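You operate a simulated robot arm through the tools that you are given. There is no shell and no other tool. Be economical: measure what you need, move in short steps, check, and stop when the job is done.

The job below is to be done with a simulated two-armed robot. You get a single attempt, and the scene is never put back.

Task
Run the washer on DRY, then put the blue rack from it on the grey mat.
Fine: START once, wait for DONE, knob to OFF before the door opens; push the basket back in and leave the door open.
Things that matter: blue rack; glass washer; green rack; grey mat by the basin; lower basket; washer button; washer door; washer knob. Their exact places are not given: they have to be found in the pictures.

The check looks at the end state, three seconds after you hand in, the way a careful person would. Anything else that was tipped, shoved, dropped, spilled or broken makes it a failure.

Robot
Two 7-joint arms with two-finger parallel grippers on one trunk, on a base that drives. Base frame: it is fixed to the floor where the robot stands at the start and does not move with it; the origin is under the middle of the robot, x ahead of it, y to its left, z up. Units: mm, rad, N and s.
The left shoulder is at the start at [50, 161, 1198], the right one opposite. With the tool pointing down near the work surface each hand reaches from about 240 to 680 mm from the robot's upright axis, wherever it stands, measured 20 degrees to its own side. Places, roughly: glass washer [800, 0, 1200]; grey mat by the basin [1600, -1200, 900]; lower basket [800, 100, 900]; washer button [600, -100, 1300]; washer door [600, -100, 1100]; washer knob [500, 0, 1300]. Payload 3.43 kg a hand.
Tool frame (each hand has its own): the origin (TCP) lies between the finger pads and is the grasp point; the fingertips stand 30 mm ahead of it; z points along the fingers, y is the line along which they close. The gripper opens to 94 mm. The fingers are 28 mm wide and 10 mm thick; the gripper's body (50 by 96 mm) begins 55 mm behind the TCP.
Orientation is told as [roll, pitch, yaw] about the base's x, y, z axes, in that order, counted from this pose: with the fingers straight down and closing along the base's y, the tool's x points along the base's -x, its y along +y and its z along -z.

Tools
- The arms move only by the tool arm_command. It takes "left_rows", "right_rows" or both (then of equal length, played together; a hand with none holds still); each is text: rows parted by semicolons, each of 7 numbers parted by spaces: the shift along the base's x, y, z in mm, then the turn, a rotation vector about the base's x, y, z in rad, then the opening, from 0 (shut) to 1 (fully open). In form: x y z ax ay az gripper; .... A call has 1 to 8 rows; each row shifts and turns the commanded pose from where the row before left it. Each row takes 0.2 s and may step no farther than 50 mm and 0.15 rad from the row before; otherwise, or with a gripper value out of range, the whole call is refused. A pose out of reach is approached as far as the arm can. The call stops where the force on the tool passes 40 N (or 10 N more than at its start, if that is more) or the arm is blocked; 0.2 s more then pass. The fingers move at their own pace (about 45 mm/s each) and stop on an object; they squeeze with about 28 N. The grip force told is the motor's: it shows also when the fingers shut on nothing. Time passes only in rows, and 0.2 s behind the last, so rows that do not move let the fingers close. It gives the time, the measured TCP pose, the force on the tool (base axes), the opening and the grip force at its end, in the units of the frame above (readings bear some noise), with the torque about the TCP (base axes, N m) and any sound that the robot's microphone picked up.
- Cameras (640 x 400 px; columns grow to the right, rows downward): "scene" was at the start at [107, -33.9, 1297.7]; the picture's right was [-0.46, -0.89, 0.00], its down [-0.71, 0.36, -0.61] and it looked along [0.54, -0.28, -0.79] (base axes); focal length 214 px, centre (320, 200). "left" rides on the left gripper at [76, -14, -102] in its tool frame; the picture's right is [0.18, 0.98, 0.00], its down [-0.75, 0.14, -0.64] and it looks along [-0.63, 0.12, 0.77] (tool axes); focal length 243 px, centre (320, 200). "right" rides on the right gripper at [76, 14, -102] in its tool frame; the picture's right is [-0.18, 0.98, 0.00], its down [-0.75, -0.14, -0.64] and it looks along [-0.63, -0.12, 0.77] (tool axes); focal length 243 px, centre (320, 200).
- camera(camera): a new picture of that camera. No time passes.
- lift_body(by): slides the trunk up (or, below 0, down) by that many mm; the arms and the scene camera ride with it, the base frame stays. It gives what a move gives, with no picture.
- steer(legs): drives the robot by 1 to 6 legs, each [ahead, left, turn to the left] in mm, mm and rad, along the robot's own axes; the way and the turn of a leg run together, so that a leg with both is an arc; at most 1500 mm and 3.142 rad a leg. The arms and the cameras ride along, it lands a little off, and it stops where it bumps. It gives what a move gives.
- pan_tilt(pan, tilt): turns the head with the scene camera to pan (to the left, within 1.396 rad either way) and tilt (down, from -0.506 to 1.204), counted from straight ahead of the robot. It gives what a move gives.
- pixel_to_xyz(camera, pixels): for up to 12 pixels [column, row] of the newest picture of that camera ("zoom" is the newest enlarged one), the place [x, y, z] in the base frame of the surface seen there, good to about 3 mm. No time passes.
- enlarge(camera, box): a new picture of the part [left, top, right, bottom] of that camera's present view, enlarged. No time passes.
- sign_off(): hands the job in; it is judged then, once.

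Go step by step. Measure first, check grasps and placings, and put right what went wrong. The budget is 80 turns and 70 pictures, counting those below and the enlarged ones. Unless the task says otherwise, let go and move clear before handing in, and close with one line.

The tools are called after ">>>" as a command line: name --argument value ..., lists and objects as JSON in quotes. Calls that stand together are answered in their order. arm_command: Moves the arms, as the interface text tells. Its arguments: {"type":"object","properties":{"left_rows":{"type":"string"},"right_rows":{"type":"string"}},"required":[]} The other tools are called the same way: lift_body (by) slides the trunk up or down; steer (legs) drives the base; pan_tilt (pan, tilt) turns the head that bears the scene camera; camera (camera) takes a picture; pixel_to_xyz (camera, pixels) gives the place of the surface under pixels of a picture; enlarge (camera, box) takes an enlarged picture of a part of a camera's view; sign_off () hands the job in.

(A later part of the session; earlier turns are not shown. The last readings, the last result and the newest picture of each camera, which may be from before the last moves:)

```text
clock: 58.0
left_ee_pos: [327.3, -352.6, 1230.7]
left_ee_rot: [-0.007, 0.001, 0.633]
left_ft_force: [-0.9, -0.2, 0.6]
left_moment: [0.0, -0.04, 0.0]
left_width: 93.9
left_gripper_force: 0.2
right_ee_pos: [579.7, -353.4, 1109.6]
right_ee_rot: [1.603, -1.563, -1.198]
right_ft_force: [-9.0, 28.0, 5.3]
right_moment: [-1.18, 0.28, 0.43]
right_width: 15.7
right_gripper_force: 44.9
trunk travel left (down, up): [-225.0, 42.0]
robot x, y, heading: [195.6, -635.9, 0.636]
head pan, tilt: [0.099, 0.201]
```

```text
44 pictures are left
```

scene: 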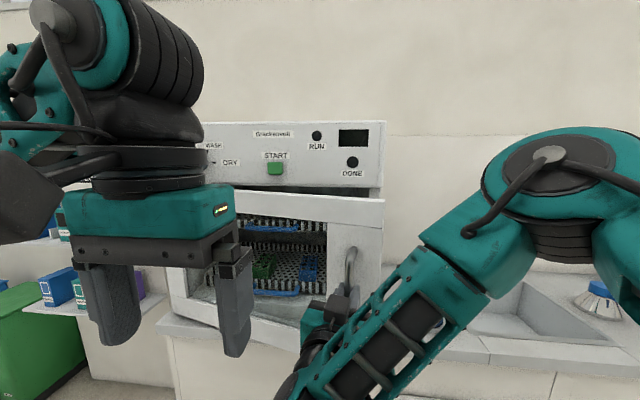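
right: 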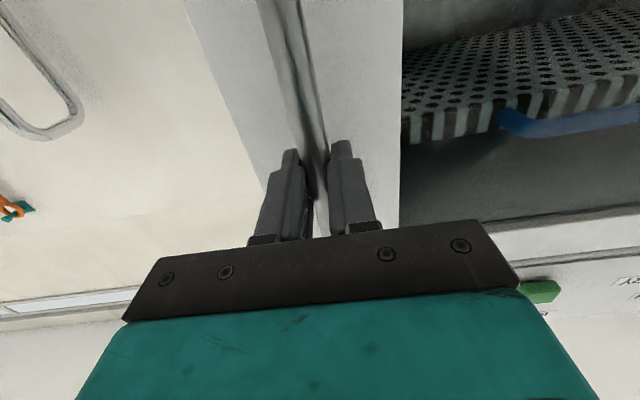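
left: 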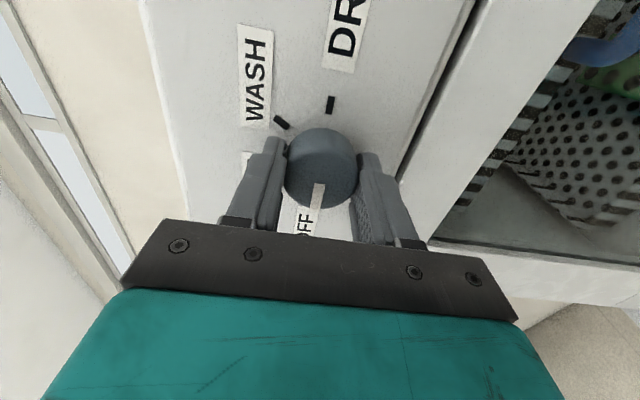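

The door is opening (handle at (580,-353)); the side force says the arc should curve a bit tighter. I continue to about 30°.

>>> arm_command --right_rows "-32 -5.5 0 0 0 -0.06 0;-30.7 -6.2 0 0 0 -0.06 0;-31 -4.4 0 0 0 -0.06 0;-31.1 -2.5 0 0 0 -0.06 0"

>>> camera --camera "scene"

```text
clock: 58.8
left_ee_pos: [329.0, -353.2, 1231.5]
left_ee_rot: [-0.003, 0.002, 0.633]
left_ft_force: [0.2, -1.2, 0.1]
left_moment: [0.02, 0.01, -0.03]
left_width: 94.0
left_gripper_force: 0.0
right_ee_pos: [503.6, -367.7, 1110.4]
right_ee_rot: [0.232, -1.548, 0.02]
right_ft_force: [-3.3, 17.8, -5.4]
right_moment: [-0.6, -0.29, 0.39]
right_width: 15.9
right_gripper_force: 45.5
right hand out of reach, approached as far as the arm can: row 3, 4
trunk travel left (down, up): [-225.0, 42.0]
robot x, y, heading: [192.6, -632.5, 0.63]
head pan, tilt: [0.099, 0.201]
stopped in row 4 (right hand): the force on the tool passed its limit at 48 N (the readings are from after the stop); the commanded pose is now the measured one
```

```text
43 pictures are left
```

scene: 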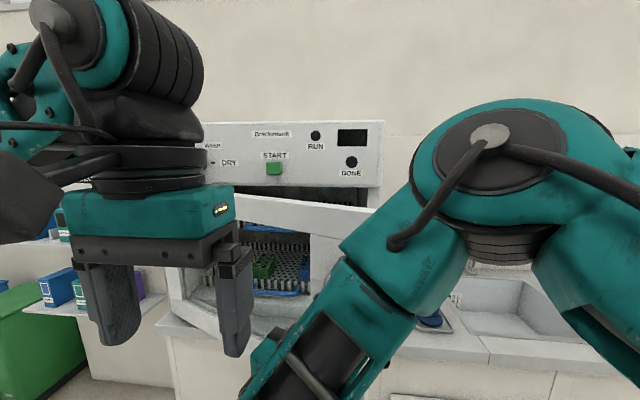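

The handle has come to (504,-368), door about 23° open. I release and back out along the tool axis by driving.

>>> arm_command --right_rows "0 0 0 0 0 0 1;0 0 0 0 0 0 1;0 0 0 0 0 0 1;0 0 0 0 0 0 1;0 0 0 0 0 0 1;0 0 0 0 0 0 1"

>>> camera --camera "right"

```text
clock: 60.2
left_ee_pos: [329.7, -355.4, 1231.8]
left_ee_rot: [-0.003, -0.001, 0.633]
left_ft_force: [0.4, -0.5, 0.4]
left_moment: [0.04, 0.01, -0.01]
left_width: 93.9
left_gripper_force: 0.1
right_ee_pos: [505.7, -372.8, 1112.7]
right_ee_rot: [0.349, -1.552, -0.105]
right_ft_force: [-0.4, 0.6, -0.7]
right_moment: [0.02, -0.03, 0.03]
right_width: 94.0
right_gripper_force: 0.1
trunk travel left (down, up): [-225.0, 42.0]
robot x, y, heading: [191.3, -636.8, 0.637]
head pan, tilt: [0.099, 0.201]
```

```text
42 pictures are left
```

right: 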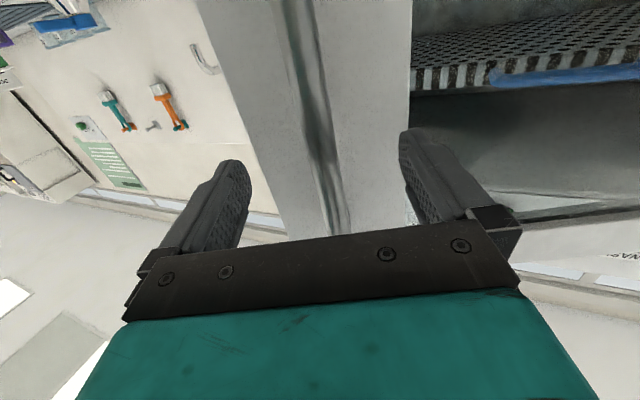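

The bar sits freely between the fingers at (320,120). I back out 110 mm and then move right.

>>> steer --legs '[[-102, 42, 0], [0, -170, 0]]'

>>> pan_tilt --pan 0.35 --tilt 0.3

>>> camera --camera "scene"

```text
clock: 63.1
left_ee_pos: [322.4, -518.2, 1231.2]
left_ee_rot: [-0.001, 0.001, 0.635]
left_ft_force: [0.1, 0.5, -0.3]
left_moment: [0.0, 0.0, -0.02]
left_width: 94.5
left_gripper_force: 0.0
right_ee_pos: [499.1, -534.9, 1112.5]
right_ee_rot: [0.363, -1.552, -0.115]
right_ft_force: [0.2, -0.3, 0.9]
right_moment: [-0.03, -0.01, 0.03]
right_width: 93.8
right_gripper_force: 0.2
trunk travel left (down, up): [-225.0, 42.0]
robot x, y, heading: [187.7, -796.2, 0.634]
head pan, tilt: [0.099, 0.201]
```

```text
clock: 63.9
left_ee_pos: [322.1, -517.9, 1232.5]
left_ee_rot: [-0.001, 0.001, 0.637]
left_ft_force: [-0.1, -0.3, -0.4]
left_moment: [0.02, 0.04, -0.02]
left_width: 93.9
left_gripper_force: 0.1
right_ee_pos: [497.2, -533.9, 1112.6]
right_ee_rot: [0.354, -1.553, -0.104]
right_ft_force: [0.2, -0.3, -0.5]
right_moment: [-0.01, -0.01, 0.06]
right_width: 94.0
right_gripper_force: 0.1
trunk travel left (down, up): [-225.0, 42.0]
robot x, y, heading: [187.8, -801.5, 0.636]
head pan, tilt: [0.351, 0.3]
```

```text
41 pictures are left
```

scene: 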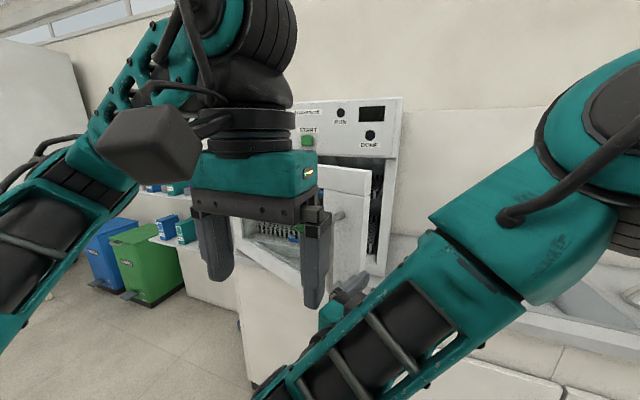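

The door stands ajar, free edge near column 370. I measure its top and edge points.

>>> pixel_to_xyz --camera "scene" --pixels '[[368, 172], [368, 190], [362, 220], [366, 240], [350, 168], [378, 200], [392, 200]]'

```text
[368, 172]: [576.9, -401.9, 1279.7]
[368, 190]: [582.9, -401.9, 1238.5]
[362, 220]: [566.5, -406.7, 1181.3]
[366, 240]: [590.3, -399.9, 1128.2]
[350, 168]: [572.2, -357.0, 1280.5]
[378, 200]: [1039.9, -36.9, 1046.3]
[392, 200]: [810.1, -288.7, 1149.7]
```

Door top is at z 1280, edge at (583,-401). I drive ahead 60, move the right hand aside, and bring the left closed fingers around the edge.

>>> arm_command --right_rows "2 -48 0 0 0 0 1;2 -48 0 0 0 0 1;2 -48 0 0 0 0 1" --left_rows "22.5 -30.6 0 0 0 0 0;22.5 -30.6 0 0 0 0 0;22.5 -30.6 0 0 0 0 0"

>>> steer --legs '[[60, 0, 0]]'

>>> arm_command --left_rows "35.8 26.3 0 0 0 0 0;35.8 26.3 0 0 0 0 0;35.8 26.3 0 0 0 0 0;35.8 26.3 0 0 0 0 0;35.8 26.3 0 0 0 0 0;35.8 26.3 0 0 0 0 0;35.8 26.3 0 0 0 0 0"

>>> camera --camera "scene"

>>> camera --camera "left"

```text
clock: 64.7
left_ee_pos: [390.6, -611.3, 1232.1]
left_ee_rot: [0.001, 0.001, 0.637]
left_ft_force: [0.4, -0.7, 0.8]
left_moment: [-0.01, -0.03, -0.01]
left_width: 23.3
left_gripper_force: 0.1
right_ee_pos: [505.0, -680.5, 1113.3]
right_ee_rot: [0.45, -1.55, -0.206]
right_ft_force: [-0.8, -0.3, -0.3]
right_moment: [0.0, 0.01, 0.01]
right_width: 93.8
right_gripper_force: 0.1
trunk travel left (down, up): [-225.0, 42.0]
robot x, y, heading: [182.3, -795.7, 0.635]
head pan, tilt: [0.351, 0.3]
```

```text
clock: 65.7
left_ee_pos: [438.9, -573.9, 1231.4]
left_ee_rot: [-0.003, 0.0, 0.634]
left_ft_force: [1.1, 0.0, -0.3]
left_moment: [-0.03, 0.04, -0.02]
left_width: 0.1
left_gripper_force: 27.9
right_ee_pos: [554.1, -643.4, 1112.2]
right_ee_rot: [0.314, -1.552, -0.066]
right_ft_force: [-0.7, 0.9, -0.2]
right_moment: [-0.02, 0.02, 0.04]
right_width: 94.1
right_gripper_force: 0.1
trunk travel left (down, up): [-225.0, 42.0]
robot x, y, heading: [233.2, -762.1, 0.638]
head pan, tilt: [0.351, 0.3]
```

```text
clock: 67.3
left_ee_pos: [675.7, -398.9, 1231.3]
left_ee_rot: [0.001, -0.004, 0.631]
left_ft_force: [-1.1, -0.3, -0.6]
left_moment: [0.04, -0.03, -0.02]
left_width: 0.0
left_gripper_force: 28.1
left hand out of reach, approached as far as the arm can: row 7
right_ee_pos: [554.0, -642.5, 1112.2]
right_ee_rot: [0.321, -1.551, -0.073]
right_ft_force: [0.3, 1.1, 0.3]
right_moment: [0.0, -0.03, -0.05]
right_width: 94.0
right_gripper_force: 0.1
trunk travel left (down, up): [-225.0, 42.0]
robot x, y, heading: [233.3, -760.7, 0.636]
head pan, tilt: [0.351, 0.3]
```

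```text
40 pictures are left
```

scene: 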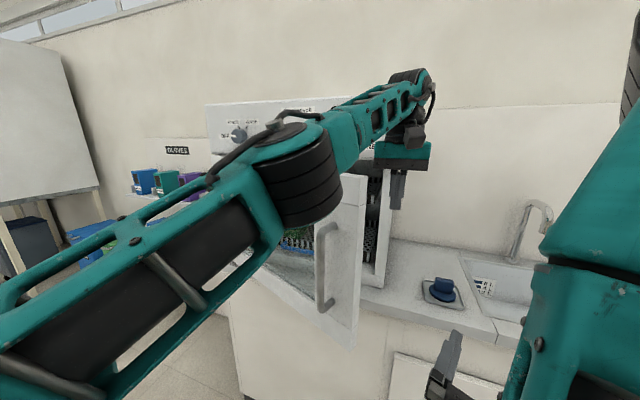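

```text
39 pictures are left
```

left: 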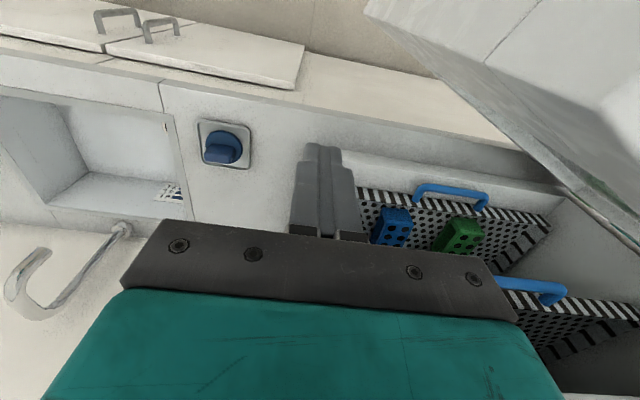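

The left fingers are just right of the opening (s=600, d=126). I move them in behind the door and check before sweeping.

>>> arm_command --left_rows "-21.7 29.6 0 0 0 0 0;-21.7 29.6 0 0 0 0 0;-21.7 29.6 0 0 0 0 0;-19 -14 0 0 0 0 0;-38.3 -11.2 0 0 0 0 0;-39 -8.2 0 0 0 0 0"

>>> camera --camera "scene"

```text
clock: 68.7
left_ee_pos: [512.2, -343.1, 1230.9]
left_ee_rot: [-0.001, -0.001, 0.637]
left_ft_force: [-0.7, 0.0, -0.8]
left_moment: [0.0, -0.05, 0.01]
left_width: 0.0
left_gripper_force: 27.9
right_ee_pos: [552.4, -642.2, 1112.5]
right_ee_rot: [0.349, -1.552, -0.102]
right_ft_force: [0.5, 0.0, 0.6]
right_moment: [-0.03, 0.01, 0.0]
right_width: 94.0
right_gripper_force: 0.0
trunk travel left (down, up): [-225.0, 42.0]
robot x, y, heading: [232.4, -762.9, 0.634]
head pan, tilt: [0.351, 0.3]
```

```text
38 pictures are left
```

scene: 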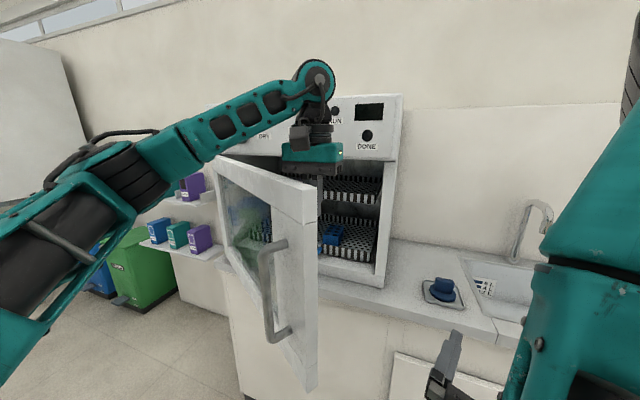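

The door swings open ahead of the fingers, with about 45° reached. I continue the sweep.

>>> arm_command --left_rows "-39.5 -5 0 0 0 0 0;-39.8 -1.9 0 0 0 0 0;-39.8 1.4 0 0 0 0 0;-39.6 4.4 0 0 0 0 0;-39.1 7.5 0 0 0 0 0;-38 12 0 0 0 0 0;-37 16 0 0 0 0 0"

>>> camera --camera "scene"

```text
clock: 70.3
left_ee_pos: [252.9, -309.7, 1225.7]
left_ee_rot: [-0.004, 0.001, 0.633]
left_ft_force: [0.3, -0.2, -0.5]
left_moment: [-0.02, 0.01, -0.03]
left_width: 0.1
left_gripper_force: 28.1
left hand out of reach, approached as far as the arm can: row 7
right_ee_pos: [553.6, -641.8, 1111.8]
right_ee_rot: [0.299, -1.551, -0.054]
right_ft_force: [0.6, 0.1, -0.5]
right_moment: [0.01, -0.03, -0.04]
right_width: 93.9
right_gripper_force: 0.0
trunk travel left (down, up): [-225.0, 42.0]
robot x, y, heading: [234.4, -764.7, 0.641]
head pan, tilt: [0.351, 0.3]
```

```text
37 pictures are left
```

scene: 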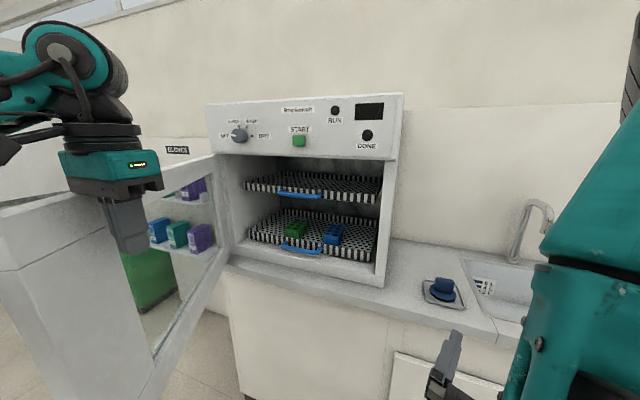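

The door is about 60° open. I drive left 200 and back 60, so the held fingers keep pushing the door.

>>> steer --legs '[[-60, 190, 0]]'

>>> arm_command --left_rows "-22 30 0 0 0 0 0;-22 30 0 0 0 0 0;-15 20 0 0 0 0 0"

>>> camera --camera "scene"

```text
clock: 72.6
left_ee_pos: [91.8, -191.8, 1228.4]
left_ee_rot: [-0.001, 0.001, 0.635]
left_ft_force: [0.0, -0.1, -0.3]
left_moment: [0.0, -0.02, 0.03]
left_width: 0.0
left_gripper_force: 27.7
right_ee_pos: [392.9, -524.0, 1112.6]
right_ee_rot: [0.337, -1.551, -0.087]
right_ft_force: [-0.3, 0.3, -0.3]
right_moment: [0.01, -0.01, 0.04]
right_width: 94.2
right_gripper_force: 0.1
trunk travel left (down, up): [-225.0, 42.0]
robot x, y, heading: [72.5, -645.7, 0.631]
head pan, tilt: [0.351, 0.3]
```

```text
clock: 73.3
left_ee_pos: [85.0, -129.5, 1224.7]
left_ee_rot: [0.008, -0.015, 0.638]
left_ft_force: [-5.9, -4.3, 24.9]
left_moment: [0.14, 0.41, 0.16]
left_width: 0.0
left_gripper_force: 28.4
left hand out of reach, approached as far as the arm can: row 1, 2, 3
right_ee_pos: [390.7, -526.0, 1113.8]
right_ee_rot: [0.461, -1.553, -0.212]
right_ft_force: [0.3, -1.0, -0.5]
right_moment: [-0.01, -0.01, 0.0]
right_width: 94.0
right_gripper_force: 0.0
trunk travel left (down, up): [-225.0, 42.0]
robot x, y, heading: [72.7, -647.7, 0.636]
head pan, tilt: [0.351, 0.3]
stopped in row 3 (left hand): the force on the tool passed its limit at 54 N (the readings are from after the stop); the commanded pose is now the measured one
```

```text
36 pictures are left
```

scene: 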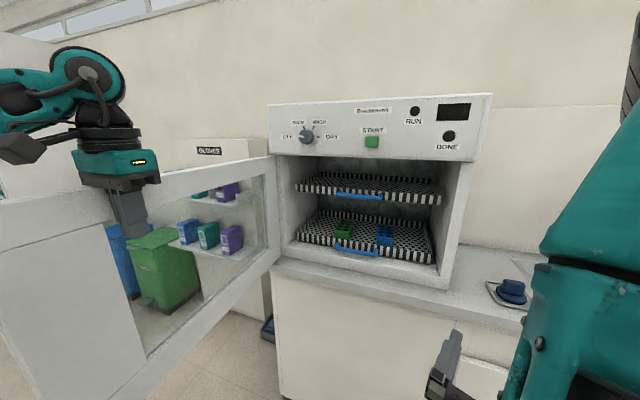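

The door is now nearly square to the front; the upward 25 N suggests the gripper body touches the door top. I lift and come away, then measure the basket and racks.

>>> arm_command --left_rows "0 0 12 0 0 0 0;24 -32 15 0 0 0 0;24 -32 15 0 0 0 0;20 -32 0 0 0 0 0.5;20 -32 0 0 0 0 1"

>>> pan_tilt --pan 0.2 --tilt 0.4

>>> camera --camera "scene"

>>> enlarge --camera "scene" --box '[250, 100, 450, 225]'

```text
clock: 74.5
left_ee_pos: [164.4, -265.2, 1268.3]
left_ee_rot: [-0.001, -0.023, 0.644]
left_ft_force: [-0.4, 0.4, -0.2]
left_moment: [0.01, 0.02, 0.01]
left_width: 49.2
left_gripper_force: 0.1
left hand out of reach, approached as far as the arm can: row 1
right_ee_pos: [380.1, -532.3, 1116.4]
right_ee_rot: [1.121, -1.556, -0.867]
right_ft_force: [-0.5, -0.5, -0.1]
right_moment: [0.0, 0.04, -0.01]
right_width: 94.1
right_gripper_force: 0.1
trunk travel left (down, up): [-225.0, 42.0]
robot x, y, heading: [70.3, -643.3, 0.637]
head pan, tilt: [0.351, 0.3]
```

```text
clock: 75.2
left_ee_pos: [164.2, -265.8, 1268.2]
left_ee_rot: [0.001, -0.025, 0.64]
left_ft_force: [-0.4, 0.3, 0.7]
left_moment: [-0.01, 0.02, 0.01]
left_width: 94.1
left_gripper_force: 0.1
right_ee_pos: [381.0, -532.9, 1118.3]
right_ee_rot: [1.288, -1.557, -1.041]
right_ft_force: [0.6, 0.4, 0.0]
right_moment: [0.0, 0.0, 0.04]
right_width: 94.0
right_gripper_force: 0.1
trunk travel left (down, up): [-225.0, 42.0]
robot x, y, heading: [69.6, -640.8, 0.635]
head pan, tilt: [0.201, 0.4]
```

```text
35 pictures are left
```

scene: 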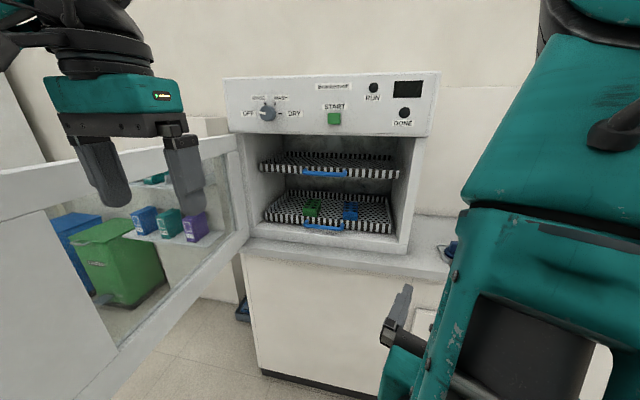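

```text
3.20 times, centred on (350, 162) of scene
```

zoom: 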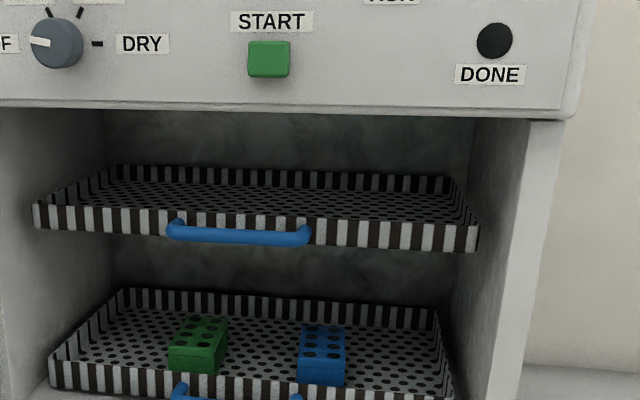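

Door open, knob at OFF, and both baskets visible with the blue rack at zoom (322,350). I measure the lower handle, basket rim and racks.

>>> pixel_to_xyz --camera "zoom" --pixels '[[322, 345], [305, 352], [343, 352], [322, 328], [320, 362], [198, 345], [60, 365], [440, 380], [180, 388], [292, 396], [240, 232], [130, 290]]'

>>> pixel_to_xyz --camera "scene" --pixels '[[308, 224], [324, 228], [341, 229], [324, 226], [280, 222], [380, 228], [245, 240], [120, 320]]'

```text
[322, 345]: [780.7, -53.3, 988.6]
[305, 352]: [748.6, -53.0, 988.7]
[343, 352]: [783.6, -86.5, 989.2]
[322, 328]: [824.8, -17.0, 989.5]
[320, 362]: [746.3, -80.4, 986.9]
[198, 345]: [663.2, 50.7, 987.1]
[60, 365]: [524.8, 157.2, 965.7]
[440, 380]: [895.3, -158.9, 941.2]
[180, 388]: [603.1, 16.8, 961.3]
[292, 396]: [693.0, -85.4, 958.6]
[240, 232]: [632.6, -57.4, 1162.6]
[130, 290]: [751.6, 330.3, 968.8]
```

```text
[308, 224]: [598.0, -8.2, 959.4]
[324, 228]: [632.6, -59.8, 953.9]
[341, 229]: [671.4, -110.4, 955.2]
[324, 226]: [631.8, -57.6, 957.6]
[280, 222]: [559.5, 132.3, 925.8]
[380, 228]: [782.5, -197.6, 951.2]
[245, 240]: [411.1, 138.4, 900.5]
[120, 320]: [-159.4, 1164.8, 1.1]
```

I take a closer look at the lower handle and sill to choose the grasp angle.

>>> enlarge --camera "scene" --box '[230, 190, 410, 270]'

>>> pixel_to_xyz --camera "zoom" --pixels '[[330, 165], [330, 180], [330, 195], [330, 210], [330, 235], [270, 118], [330, 115], [400, 130], [330, 150], [150, 110], [330, 128], [590, 130]]'

```text
3.56 times, centred on (320, 230) of scene
```

zoom: 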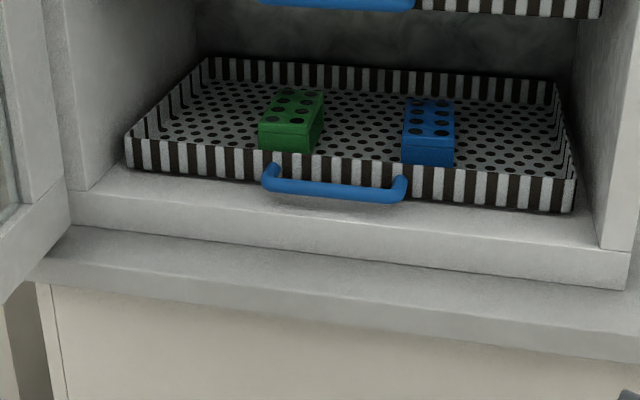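

```text
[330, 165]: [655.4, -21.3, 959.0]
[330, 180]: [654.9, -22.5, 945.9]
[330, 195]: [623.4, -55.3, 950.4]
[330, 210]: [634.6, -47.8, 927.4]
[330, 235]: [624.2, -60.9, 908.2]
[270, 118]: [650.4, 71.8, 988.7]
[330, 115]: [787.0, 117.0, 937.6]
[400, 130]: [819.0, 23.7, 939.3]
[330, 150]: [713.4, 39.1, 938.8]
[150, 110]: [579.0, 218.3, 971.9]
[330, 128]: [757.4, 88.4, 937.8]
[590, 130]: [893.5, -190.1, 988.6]
```

The handle bar is centred near s=300, d=-43, z=955, with 21 mm of room over the sill (927) and 28 mm behind it. I'll grip it with the left hand tilted 45°; first I turn the hand and then drive 200 forward.

>>> arm_command --left_rows "5.9 -8.1 -15 0 0 -0.1428 1;5.9 -8.1 -15 0 0 -0.1428 1;5.9 -8.1 -15 0 0 -0.1428 1;5.9 -8.1 -15 0 0 -0.1428 1;5.9 -8.1 -15 0 0 -0.1428 1;5.9 -8.1 -15 0 0 -0.1428 1;5.9 -8.1 -15 0 0 -0.1428 1;5.9 -8.1 -15 0 0 -0.1428 1"

>>> steer --legs '[[200, 0, 0]]'

>>> arm_command --left_rows "5.9 -8.1 -15 0 0 -0.1428 0.28;5.9 -8.1 -15 0 0 -0.1428 0.28;5.9 -8.1 -15 0 0 -0.1428 0.28;0 0 0 0.0888 -0.1209 0 0.28;0 0 0 0.0888 -0.1209 0 0.28;0 0 0 0.0888 -0.1209 0 0.28;0 0 0 0.0888 -0.1209 0 0.28;0 0 0 0.0888 -0.1209 0 0.28"

>>> camera --camera "scene"

```text
clock: 76.5
left_ee_pos: [207.6, -295.8, 1185.4]
left_ee_rot: [0.005, -0.009, -0.117]
left_ft_force: [-3.8, -4.8, 9.8]
left_moment: [0.51, 0.76, 0.5]
left_width: 94.2
left_gripper_force: 0.1
right_ee_pos: [391.4, -523.2, 1112.2]
right_ee_rot: [0.358, -1.55, -0.113]
right_ft_force: [-0.7, 0.5, -0.7]
right_moment: [0.0, 0.02, -0.04]
right_width: 93.9
right_gripper_force: 0.1
trunk travel left (down, up): [-225.0, 42.0]
robot x, y, heading: [72.1, -645.3, 0.634]
head pan, tilt: [0.201, 0.4]
stopped in row 6 (left hand): the force on the tool passed its limit at 59 N (the readings are from after the stop); the commanded pose is now the measured one
```

```text
clock: 78.0
left_ee_pos: [341.2, -218.0, 1195.3]
left_ee_rot: [0.027, -0.016, -0.112]
left_ft_force: [0.2, -0.1, -0.2]
left_moment: [0.0, -0.02, -0.04]
left_width: 94.2
left_gripper_force: 0.1
right_ee_pos: [526.9, -445.2, 1118.8]
right_ee_rot: [1.396, -1.544, -1.145]
right_ft_force: [0.4, 0.2, 0.1]
right_moment: [-0.04, 0.02, -0.01]
right_width: 93.9
right_gripper_force: 0.0
trunk travel left (down, up): [-225.0, 42.0]
robot x, y, heading: [216.6, -545.8, 0.64]
head pan, tilt: [0.201, 0.4]
stopped in leg 1: the robot was blocked; the commanded pose is now the measured one
```

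```text
clock: 78.5
left_ee_pos: [343.8, -225.2, 1187.8]
left_ee_rot: [0.03, -0.015, -0.225]
left_ft_force: [0.5, -10.9, 17.1]
left_moment: [1.13, 1.59, 0.91]
left_width: 57.6
left_gripper_force: 0.0
right_ee_pos: [527.0, -445.1, 1117.2]
right_ee_rot: [1.31, -1.547, -1.056]
right_ft_force: [-0.4, -0.3, 1.0]
right_moment: [0.04, -0.03, 0.01]
right_width: 93.9
right_gripper_force: 0.1
trunk travel left (down, up): [-225.0, 42.0]
robot x, y, heading: [217.0, -548.7, 0.642]
head pan, tilt: [0.201, 0.4]
stopped in row 2 (left hand): the force on the tool passed its limit at 74 N (the readings are from after the stop); the commanded pose is now the measured one
```

```text
32 pictures are left
```

scene: 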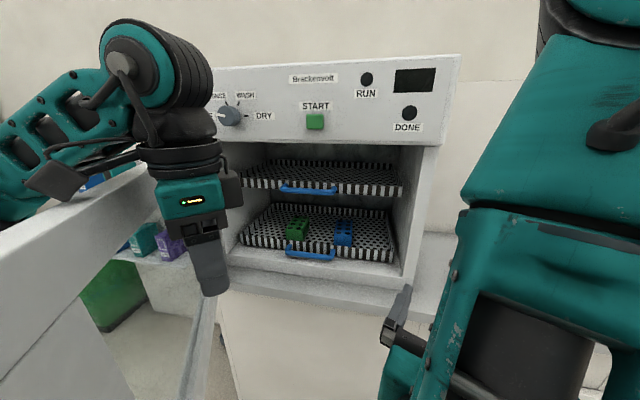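

The left hand's camera housing came down on the door top (z 1280) and stopped there. I lift it, then shift the robot 150 right so the left arm is clear of the door.

>>> arm_command --left_rows "0 0 20 0 0 0 0.28;0 0 30 0 0 0 0.28;0 0 40 0 0 0 0.28"

>>> steer --legs '[[0, -155, 0]]'

>>> camera --camera "scene"

```text
clock: 79.5
left_ee_pos: [343.0, -225.7, 1277.3]
left_ee_rot: [0.028, -0.016, -0.23]
left_ft_force: [-0.8, 0.1, -0.7]
left_moment: [0.01, 0.01, 0.01]
left_width: 26.3
left_gripper_force: 0.1
right_ee_pos: [527.2, -443.6, 1117.2]
right_ee_rot: [1.259, -1.548, -1.003]
right_ft_force: [0.5, 0.1, -0.4]
right_moment: [-0.02, 0.0, 0.0]
right_width: 94.2
right_gripper_force: 0.0
trunk travel left (down, up): [-225.0, 42.0]
robot x, y, heading: [215.5, -551.3, 0.639]
head pan, tilt: [0.201, 0.4]
stopped in row 3 (left hand): the arm was blocked; the commanded pose is now the measured one
```

```text
clock: 81.5
left_ee_pos: [447.2, -330.5, 1267.3]
left_ee_rot: [0.009, -0.008, -0.227]
left_ft_force: [0.8, 0.4, 0.5]
left_moment: [0.01, 0.0, -0.03]
left_width: 26.3
left_gripper_force: 0.0
right_ee_pos: [627.9, -551.5, 1112.4]
right_ee_rot: [0.334, -1.549, -0.081]
right_ft_force: [0.3, -0.8, -1.0]
right_moment: [0.01, 0.03, 0.0]
right_width: 94.1
right_gripper_force: 0.0
trunk travel left (down, up): [-225.0, 42.0]
robot x, y, heading: [308.5, -671.9, 0.639]
head pan, tilt: [0.201, 0.4]
```

```text
31 pictures are left
```

scene: 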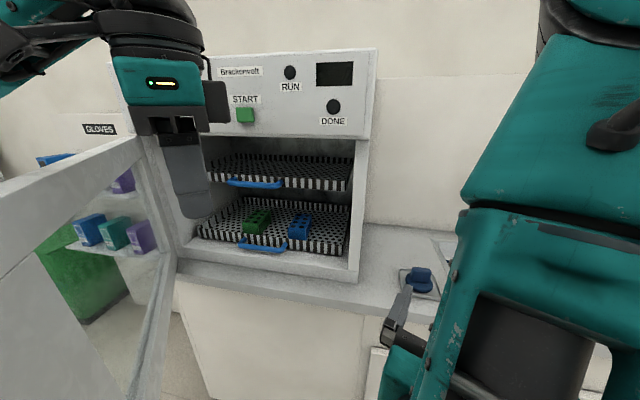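

The left arm is now clear of the door. I finish turning and tilting the left hand while lowering it, and measure where the door stands.

>>> pixel_to_xyz --camera "scene" --pixels '[[130, 145], [70, 170], [20, 190], [160, 290], [140, 370], [240, 250], [263, 252], [290, 250], [295, 220], [300, 235]]'

>>> arm_command --left_rows "0 0 -30 0 0 -0.142 0.28;0 0 -30 0 0 -0.142 0.28;0 0 -30 0 0 -0.142 0.28;0 0 -30 0 0 -0.142 0.28;0 0 -30 0 0 -0.142 0.28;-10 14 -13 0.0775 -0.1055 0 0.28;-10 14 -13 0.0775 -0.1055 0 0.28;-10 14 -13 0.0775 -0.1055 0 0.28"

>>> arm_command --left_rows "-10 14 -13 0.0775 -0.1055 0 0.28;-10 14 -13 0.0775 -0.1055 0 0.28;-10 14 -13 0.0775 -0.1055 0 0.28"

>>> camera --camera "scene"

```text
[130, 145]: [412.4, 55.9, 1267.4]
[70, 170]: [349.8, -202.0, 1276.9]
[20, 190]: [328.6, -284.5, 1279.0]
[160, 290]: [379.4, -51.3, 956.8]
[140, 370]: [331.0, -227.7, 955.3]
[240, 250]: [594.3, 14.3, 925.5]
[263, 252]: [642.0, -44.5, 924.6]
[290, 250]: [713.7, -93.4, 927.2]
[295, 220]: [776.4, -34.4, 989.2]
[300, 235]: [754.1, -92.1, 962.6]
```

```text
clock: 82.3
left_ee_pos: [446.6, -334.9, 1187.0]
left_ee_rot: [0.034, -0.022, -0.641]
left_ft_force: [0.9, -6.8, 15.9]
left_moment: [1.36, 1.32, 0.5]
left_width: 26.4
left_gripper_force: 0.1
left hand out of reach, approached as far as the arm can: row 4
right_ee_pos: [628.1, -553.3, 1112.8]
right_ee_rot: [0.428, -1.55, -0.175]
right_ft_force: [0.2, -0.2, 0.3]
right_moment: [-0.02, 0.0, -0.02]
right_width: 94.1
right_gripper_force: 0.1
trunk travel left (down, up): [-225.0, 42.0]
robot x, y, heading: [311.0, -670.3, 0.637]
head pan, tilt: [0.201, 0.4]
stopped in row 4 (left hand): the force on the tool passed its limit at 82 N (the readings are from after the stop); the commanded pose is now the measured one
```

```text
clock: 82.6
left_ee_pos: [444.2, -330.5, 1189.2]
left_ee_rot: [0.072, -0.032, -0.643]
left_ft_force: [0.0, -7.2, 13.7]
left_moment: [1.26, 1.23, 0.6]
left_width: 26.2
left_gripper_force: 0.1
left hand out of reach, approached as far as the arm can: row 1
right_ee_pos: [626.6, -554.2, 1112.6]
right_ee_rot: [0.441, -1.55, -0.189]
right_ft_force: [-1.1, 0.2, 0.5]
right_moment: [0.02, 0.0, 0.0]
right_width: 94.2
right_gripper_force: 0.1
trunk travel left (down, up): [-225.0, 42.0]
robot x, y, heading: [309.8, -671.2, 0.635]
head pan, tilt: [0.201, 0.4]
stopped in row 1 (left hand): the force on the tool passed its limit at 63 N (the readings are from after the stop); the commanded pose is now the measured one
```

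```text
30 pictures are left
```

scene: 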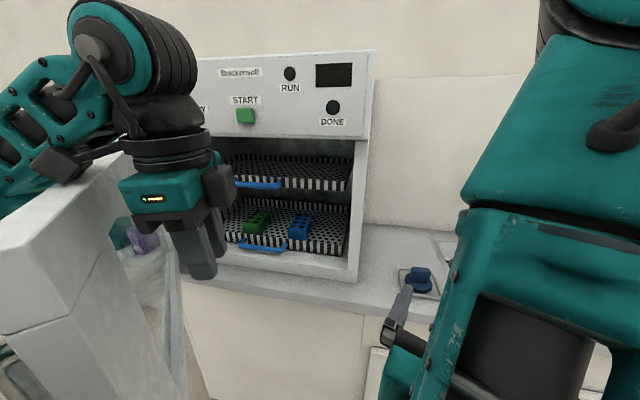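

The measured door points lie at about 50°: the camera housing dragged the door back. I lift off it, turn the hand back, and will push the door open again with more height margin.

>>> arm_command --left_rows "0 0 20 -0.055 0.055 0 0.1;0 0 20 0 0 0 0;0 0 15 0 0 0.142 0;0 0 10 0 0 0.142 0;0 0 0 0 0 0.142 0;0 0 0 0 0 0.142 0;0 0 0 0 0 0.142 0;0 0 0 0 0 0.142 0"

>>> arm_command --left_rows "0 0 0 0 0 0.142 0;0 0 0 0 0 0.142 0;0 0 0 0 0 0.142 0"

>>> camera --camera "scene"

```text
clock: 84.4
left_ee_pos: [443.8, -338.7, 1249.5]
left_ee_rot: [-0.013, -0.019, 0.212]
left_ft_force: [0.4, -0.1, -0.6]
left_moment: [-0.01, 0.0, 0.02]
left_width: 0.3
left_gripper_force: 27.3
left hand out of reach, approached as far as the arm can: row 1, 2
right_ee_pos: [628.1, -551.8, 1112.5]
right_ee_rot: [0.3, -1.551, -0.044]
right_ft_force: [0.1, -0.9, -0.5]
right_moment: [0.02, 0.02, -0.02]
right_width: 94.3
right_gripper_force: 0.1
trunk travel left (down, up): [-225.0, 42.0]
robot x, y, heading: [311.5, -672.0, 0.633]
head pan, tilt: [0.201, 0.4]
```

```text
clock: 85.2
left_ee_pos: [441.8, -338.6, 1250.2]
left_ee_rot: [-0.013, -0.02, 0.638]
left_ft_force: [0.0, 0.0, -0.6]
left_moment: [-0.02, -0.01, 0.0]
left_width: 0.0
left_gripper_force: 27.5
right_ee_pos: [628.1, -552.7, 1111.5]
right_ee_rot: [0.301, -1.55, -0.048]
right_ft_force: [1.1, 0.9, -0.4]
right_moment: [-0.01, -0.04, 0.02]
right_width: 94.0
right_gripper_force: 0.1
trunk travel left (down, up): [-225.0, 42.0]
robot x, y, heading: [310.6, -671.3, 0.637]
head pan, tilt: [0.201, 0.4]
```

```text
29 pictures are left
```

scene: 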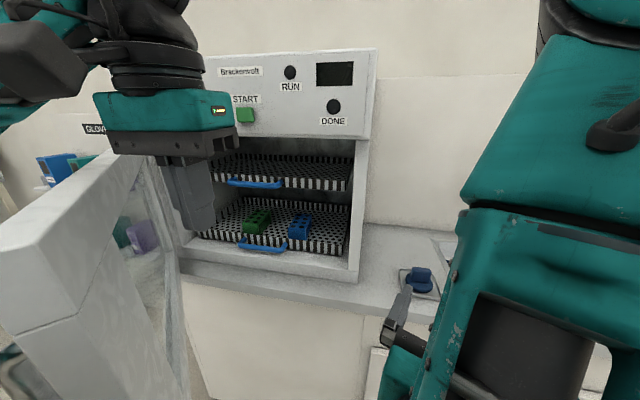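

The closed fingers stand inside the door at z 1250. I sweep with the arm and then drive back-left to carry the door past 80°.

>>> arm_command --left_rows "-38.7 18.3 0 0 0 0 0;-38.7 18.3 0 0 0 0 0;-38.7 18.3 0 0 0 0 0"

>>> steer --legs '[[-115, 150, 0], [-60, 60, 0]]'

>>> arm_command --left_rows "-17.8 24.2 0 0 0 0 0;-17.8 24.2 0 0 0 0 0;-17.8 24.2 0 0 0 0 0"

>>> camera --camera "scene"

```text
clock: 86.0
left_ee_pos: [326.6, -283.0, 1249.3]
left_ee_rot: [-0.016, -0.018, 0.634]
left_ft_force: [-0.5, 1.0, -0.3]
left_moment: [0.0, -0.01, -0.02]
left_width: 0.0
left_gripper_force: 28.1
right_ee_pos: [625.8, -551.5, 1112.4]
right_ee_rot: [0.318, -1.55, -0.064]
right_ft_force: [0.0, 0.4, -0.5]
right_moment: [0.04, 0.02, 0.0]
right_width: 94.2
right_gripper_force: 0.0
trunk travel left (down, up): [-225.0, 42.0]
robot x, y, heading: [308.4, -674.2, 0.642]
head pan, tilt: [0.201, 0.4]
```

```text
clock: 88.8
left_ee_pos: [61.4, -220.8, 1250.6]
left_ee_rot: [-0.012, -0.019, 0.635]
left_ft_force: [-0.8, -0.1, -1.3]
left_moment: [0.01, -0.01, -0.01]
left_width: 0.0
left_gripper_force: 28.1
right_ee_pos: [361.6, -489.0, 1112.0]
right_ee_rot: [0.294, -1.549, -0.043]
right_ft_force: [-0.4, 0.6, -0.2]
right_moment: [-0.02, 0.02, 0.01]
right_width: 93.8
right_gripper_force: 0.0
trunk travel left (down, up): [-225.0, 42.0]
robot x, y, heading: [42.3, -608.3, 0.642]
head pan, tilt: [0.201, 0.4]
```

```text
clock: 89.6
left_ee_pos: [60.2, -157.2, 1232.1]
left_ee_rot: [-0.013, -0.018, 0.636]
left_ft_force: [-0.5, 0.4, -0.6]
left_moment: [-0.03, 0.01, 0.0]
left_width: 0.1
left_gripper_force: 28.2
left hand out of reach, approached as far as the arm can: row 1, 2, 3
right_ee_pos: [361.9, -487.7, 1112.1]
right_ee_rot: [0.283, -1.551, -0.032]
right_ft_force: [-0.6, 0.2, -0.2]
right_moment: [0.01, 0.05, 0.0]
right_width: 93.8
right_gripper_force: 0.1
trunk travel left (down, up): [-225.0, 42.0]
robot x, y, heading: [42.0, -611.6, 0.64]
head pan, tilt: [0.201, 0.4]
```

```text
28 pictures are left
```

scene: 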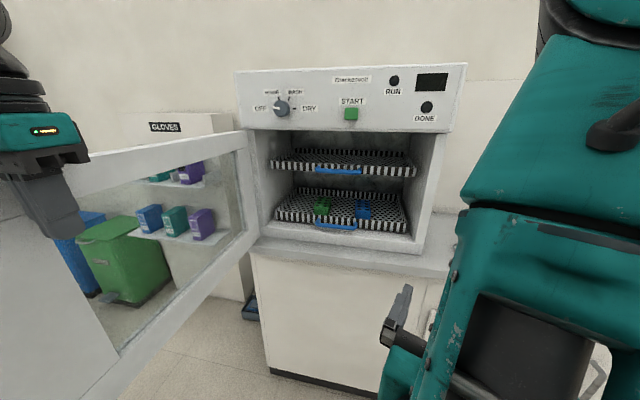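

The fingers have reached s=41, d=479, with the door near 87°. I push 50 more, lift, then drive right away from the door before anything else.

>>> steer --legs '[[0, 55, 0]]'

>>> steer --legs '[[0, -280, 0]]'

>>> pan_tilt --pan 0.4 --tilt 0.35

>>> camera --camera "scene"

```text
clock: 90.7
left_ee_pos: [27.4, -112.5, 1232.5]
left_ee_rot: [-0.011, -0.019, 0.638]
left_ft_force: [0.6, -0.9, 0.6]
left_moment: [-0.01, -0.01, 0.03]
left_width: 0.2
left_gripper_force: 28.0
right_ee_pos: [329.9, -444.2, 1111.4]
right_ee_rot: [0.276, -1.55, -0.024]
right_ft_force: [0.2, 0.0, 0.4]
right_moment: [-0.01, 0.04, 0.01]
right_width: 94.1
right_gripper_force: 0.2
trunk travel left (down, up): [-225.0, 42.0]
robot x, y, heading: [10.8, -564.0, 0.641]
head pan, tilt: [0.201, 0.4]
```

```text
clock: 93.8
left_ee_pos: [194.6, -339.2, 1232.2]
left_ee_rot: [-0.013, -0.02, 0.639]
left_ft_force: [0.8, 0.5, -0.5]
left_moment: [0.03, 0.02, -0.02]
left_width: 0.0
left_gripper_force: 28.4
right_ee_pos: [497.2, -668.9, 1112.0]
right_ee_rot: [0.301, -1.549, -0.046]
right_ft_force: [0.4, 0.4, 0.4]
right_moment: [0.0, -0.01, 0.04]
right_width: 94.1
right_gripper_force: 0.0
trunk travel left (down, up): [-225.0, 42.0]
robot x, y, heading: [176.7, -792.3, 0.635]
head pan, tilt: [0.201, 0.4]
```

```text
clock: 94.5
left_ee_pos: [195.4, -339.1, 1232.7]
left_ee_rot: [-0.012, -0.02, 0.638]
left_ft_force: [-0.1, 0.2, 0.3]
left_moment: [0.0, -0.02, -0.04]
left_width: 0.0
left_gripper_force: 27.8
right_ee_pos: [497.0, -668.7, 1111.8]
right_ee_rot: [0.294, -1.55, -0.04]
right_ft_force: [-0.3, -0.5, 0.1]
right_moment: [0.01, 0.01, -0.02]
right_width: 94.1
right_gripper_force: 0.0
trunk travel left (down, up): [-225.0, 42.0]
robot x, y, heading: [176.8, -790.9, 0.639]
head pan, tilt: [0.4, 0.351]
```

```text
27 pictures are left
```

scene: 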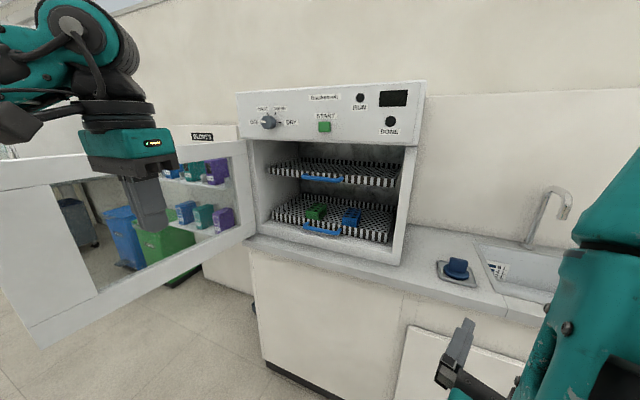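

The door stands past 90° and well clear. I turn the left hand 90°, extending and lowering it, then tilt it 45°.

>>> arm_command --left_rows "12.8 5.7 0 0 0 -0.1428 0.28;12.8 5.7 0 0 0 -0.1428 0.28;12.8 5.7 -10 0 0 -0.1428 0.28;12.8 5.7 -20 0 0 -0.1428 0.28;12.8 5.7 -20 0 0 -0.1428 0.28;12.8 5.7 -20 0 0 -0.1428 0.28;12.8 5.7 -20 0 0 -0.1428 0.28;12.8 5.7 -20 0 0 -0.1428 0.28"

>>> arm_command --left_rows "12.8 5.7 -20 0 0 -0.1428 0.28;12.8 5.7 -20 0 0 -0.1428 0.28;12.8 5.7 -20 0 0 -0.1428 0.28;10 5 0 0.0888 -0.1209 0 0.28;10 5 0 0.0888 -0.1209 0 0.28;10 5 0 0.0888 -0.1209 0 0.28;10 5 0 0.0888 -0.1209 0 0.28;10 5 0 0.0888 -0.1209 0 0.28"

>>> camera --camera "scene"

```text
clock: 96.3
left_ee_pos: [294.5, -417.5, 1141.8]
left_ee_rot: [-0.013, -0.02, -0.503]
left_ft_force: [-0.5, 0.0, -0.1]
left_moment: [0.01, 0.01, -0.01]
left_width: 26.3
left_gripper_force: 0.0
left hand out of reach, approached as far as the arm can: row 5, 6, 7, 8
right_ee_pos: [497.4, -669.7, 1112.3]
right_ee_rot: [0.308, -1.551, -0.054]
right_ft_force: [0.5, -1.1, 0.4]
right_moment: [0.03, 0.03, -0.02]
right_width: 94.1
right_gripper_force: 0.1
trunk travel left (down, up): [-225.0, 42.0]
robot x, y, heading: [178.4, -789.1, 0.643]
head pan, tilt: [0.4, 0.351]
```

```text
clock: 98.1
left_ee_pos: [403.7, -502.1, 1118.0]
left_ee_rot: [0.74, -0.016, -0.946]
left_ft_force: [0.3, -0.8, 0.4]
left_moment: [0.02, 0.0, 0.02]
left_width: 26.2
left_gripper_force: 0.1
left hand out of reach, approached as far as the arm can: row 1, 2, 3, 5, 6, 7, 8
right_ee_pos: [497.5, -668.7, 1112.5]
right_ee_rot: [0.29, -1.55, -0.037]
right_ft_force: [0.0, -0.6, 0.4]
right_moment: [0.02, -0.01, 0.02]
right_width: 94.0
right_gripper_force: 0.2
trunk travel left (down, up): [-225.0, 42.0]
robot x, y, heading: [177.6, -795.4, 0.643]
head pan, tilt: [0.4, 0.351]
```

```text
26 pictures are left
```

scene: 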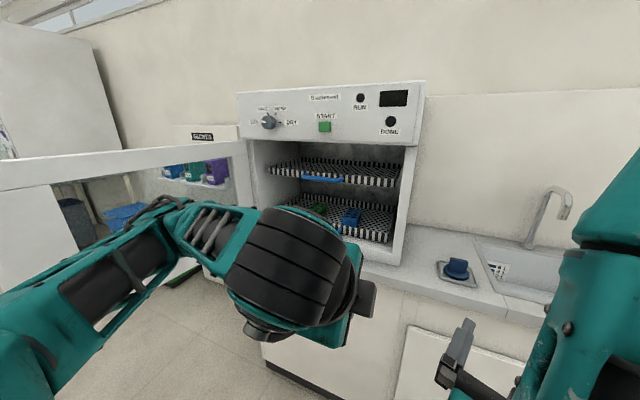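

The left wrist cannot hold that pose at this height: measured s=522 versus commanded s≈309. I lower the trunk so the wrist works near shoulder height, and continue the tilt to horizontal to recover a good configuration.

>>> lift_body --by -200

>>> arm_command --left_rows "0 0 25 0.0888 -0.1209 0 0.28;0 0 25 0.0888 -0.1209 0 0.28;0 0 25 0.0888 -0.1209 0 0.28;0 0 25 0.0888 -0.1209 0 0.28;0 0 25 0.0888 -0.1209 0 0.28;0 0 25 0 0 0 0.28;0 0 0 0 0 0 0.28;0 0 0 0 0 0 0.28"

>>> camera --camera "scene"

```text
clock: 100.3
left_ee_pos: [404.7, -502.6, 919.6]
left_ee_rot: [0.738, -0.019, -0.947]
left_ft_force: [-1.1, -0.4, 0.1]
left_moment: [0.01, -0.05, 0.0]
left_width: 26.1
left_gripper_force: 0.2
right_ee_pos: [498.0, -669.9, 911.4]
right_ee_rot: [0.299, -1.552, -0.045]
right_ft_force: [0.5, -0.3, -0.1]
right_moment: [0.0, 0.02, 0.02]
right_width: 94.0
right_gripper_force: 0.1
trunk travel left (down, up): [-25.0, 242.0]
robot x, y, heading: [180.0, -788.7, 0.642]
head pan, tilt: [0.4, 0.351]
```

```text
clock: 102.1
left_ee_pos: [446.2, -506.2, 1083.3]
left_ee_rot: [1.486, -0.006, -0.953]
left_ft_force: [-0.3, -0.6, 0.2]
left_moment: [0.0, 0.02, -0.02]
left_width: 26.3
left_gripper_force: 0.1
left hand out of reach, approached as far as the arm can: row 1, 2, 3, 4, 5
right_ee_pos: [497.0, -669.3, 911.6]
right_ee_rot: [0.293, -1.55, -0.041]
right_ft_force: [-1.3, -0.7, -0.3]
right_moment: [-0.03, -0.03, 0.03]
right_width: 93.9
right_gripper_force: 0.0
trunk travel left (down, up): [-25.0, 242.0]
robot x, y, heading: [181.4, -788.6, 0.64]
head pan, tilt: [0.4, 0.351]
```

```text
25 pictures are left
```

scene: 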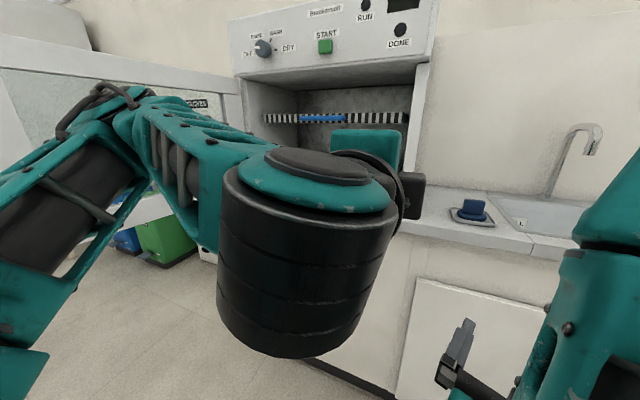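

The hand now holds a good horizontal pose at s=550, d=375. I tilt it 30° down, shift it left, and drive left 150.

>>> arm_command --left_rows "-20 27 0 -0.08 0.109 0 0.28;-20 27 0 -0.08 0.109 0 0.28;-19 26.6 0 -0.08 0.109 0 0.28;0 0 0 0 0 0 0.28"

>>> steer --legs '[[0, 150, 0]]'

>>> camera --camera "left"

```text
clock: 103.1
left_ee_pos: [371.2, -438.1, 1072.1]
left_ee_rot: [1.104, -0.046, -0.897]
left_ft_force: [0.4, -0.7, 0.1]
left_moment: [0.0, 0.0, 0.01]
left_width: 26.3
left_gripper_force: 0.0
left hand out of reach, approached as far as the arm can: row 3
right_ee_pos: [498.5, -668.0, 912.0]
right_ee_rot: [0.272, -1.55, -0.018]
right_ft_force: [-1.0, -0.5, 0.0]
right_moment: [0.0, -0.02, -0.01]
right_width: 94.0
right_gripper_force: 0.1
trunk travel left (down, up): [-25.0, 242.0]
robot x, y, heading: [180.0, -789.8, 0.639]
head pan, tilt: [0.4, 0.351]
```

```text
clock: 105.0
left_ee_pos: [280.2, -317.6, 1073.3]
left_ee_rot: [1.11, -0.044, -0.895]
left_ft_force: [0.3, -0.7, 0.5]
left_moment: [0.0, -0.02, 0.0]
left_width: 26.3
left_gripper_force: 0.0
right_ee_pos: [407.3, -549.7, 912.3]
right_ee_rot: [0.29, -1.55, -0.034]
right_ft_force: [-0.3, 0.0, -0.7]
right_moment: [-0.01, -0.02, 0.02]
right_width: 93.9
right_gripper_force: 0.0
trunk travel left (down, up): [-25.0, 242.0]
robot x, y, heading: [86.4, -666.3, 0.642]
head pan, tilt: [0.4, 0.351]
```

```text
24 pictures are left
```

left: 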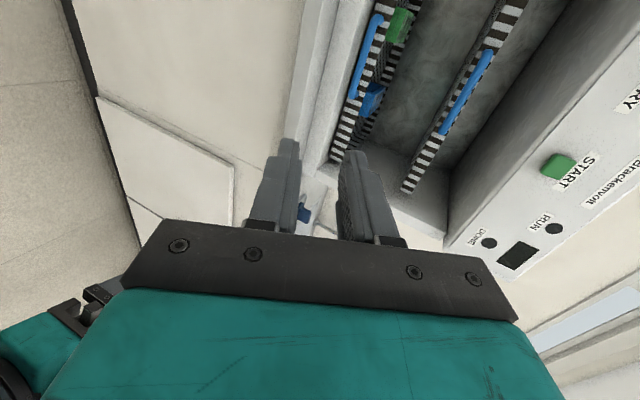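

The left hand is on the handle's line (s=300, z=1073). I raise the right hand, drive 230 ahead, and look.

>>> arm_command --right_rows "0 0 40 0 0 0.1 1;0 0 40 0 0 0.1 1;0 0 40 0 0 0.1 1"

>>> steer --legs '[[230, 0, 0]]'

>>> arm_command --left_rows "34 25 -25 0 0 0 0.28;34 25 -25 0 0 0 0.28;30 22 -25 0 0 0 0.28;0 0 0 0 0 0 0.28"

>>> camera --camera "left"

>>> pan_tilt --pan 0.2 --tilt 0.5

>>> camera --camera "scene"

```text
clock: 105.8
left_ee_pos: [279.5, -317.7, 1072.8]
left_ee_rot: [1.108, -0.044, -0.893]
left_ft_force: [0.5, 0.2, 0.3]
left_moment: [0.01, -0.02, 0.0]
left_width: 26.3
left_gripper_force: 0.0
right_ee_pos: [400.7, -500.9, 1031.2]
right_ee_rot: [0.273, -1.549, 0.28]
right_ft_force: [-1.0, -0.5, 0.4]
right_moment: [0.03, -0.01, 0.04]
right_width: 94.0
right_gripper_force: 0.0
right hand out of reach, approached as far as the arm can: row 1, 2, 3
trunk travel left (down, up): [-25.0, 242.0]
robot x, y, heading: [84.6, -671.9, 0.645]
head pan, tilt: [0.4, 0.351]
```

```text
clock: 107.6
left_ee_pos: [464.4, -180.0, 1074.4]
left_ee_rot: [1.109, -0.045, -0.897]
left_ft_force: [0.4, -0.5, 1.0]
left_moment: [0.02, -0.04, -0.05]
left_width: 26.2
left_gripper_force: 0.0
right_ee_pos: [582.9, -364.4, 1031.5]
right_ee_rot: [0.279, -1.549, 0.273]
right_ft_force: [-0.1, -0.3, -0.2]
right_moment: [0.01, -0.02, 0.01]
right_width: 94.0
right_gripper_force: 0.1
trunk travel left (down, up): [-25.0, 242.0]
robot x, y, heading: [276.0, -529.9, 0.645]
head pan, tilt: [0.4, 0.351]
```

```text
clock: 108.6
left_ee_pos: [560.2, -108.3, 998.0]
left_ee_rot: [1.108, -0.044, -0.899]
left_ft_force: [0.4, -0.6, 0.5]
left_moment: [0.01, 0.01, -0.02]
left_width: 26.5
left_gripper_force: 0.1
right_ee_pos: [583.4, -365.4, 1032.2]
right_ee_rot: [0.282, -1.551, 0.273]
right_ft_force: [-0.1, 0.5, -0.8]
right_moment: [-0.02, -0.01, 0.0]
right_width: 93.8
right_gripper_force: 0.1
trunk travel left (down, up): [-25.0, 242.0]
robot x, y, heading: [270.2, -535.0, 0.644]
head pan, tilt: [0.4, 0.351]
```

```text
23 pictures are left
```

left: 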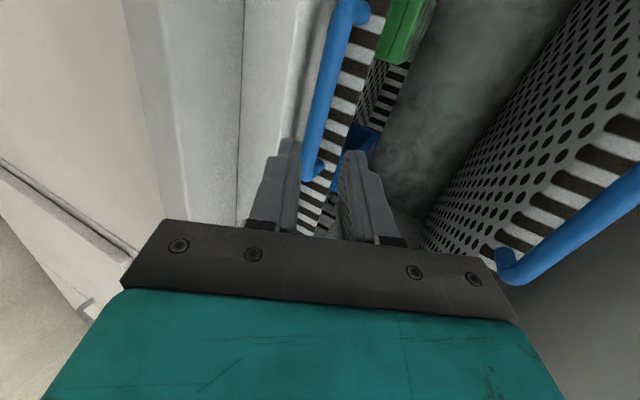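

```text
clock: 109.3
left_ee_pos: [559.5, -107.6, 997.3]
left_ee_rot: [1.108, -0.045, -0.898]
left_ft_force: [-0.7, -0.4, 0.1]
left_moment: [-0.03, -0.02, -0.01]
left_width: 26.3
left_gripper_force: 0.1
right_ee_pos: [582.5, -365.1, 1031.2]
right_ee_rot: [0.284, -1.552, 0.267]
right_ft_force: [-1.1, 0.6, -0.5]
right_moment: [0.0, 0.0, 0.03]
right_width: 94.0
right_gripper_force: 0.1
trunk travel left (down, up): [-25.0, 242.0]
robot x, y, heading: [272.5, -532.2, 0.639]
head pan, tilt: [0.201, 0.499]
```

```text
22 pictures are left
```

scene: 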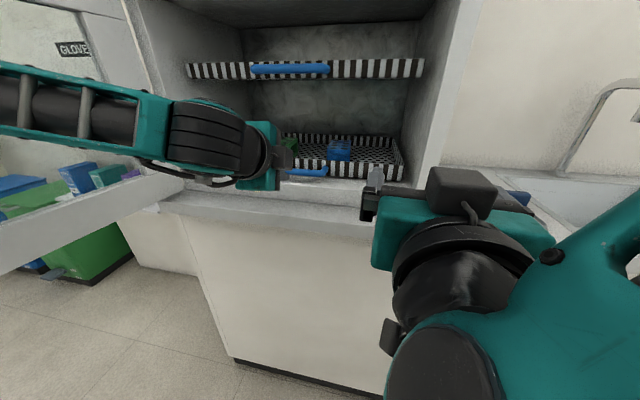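

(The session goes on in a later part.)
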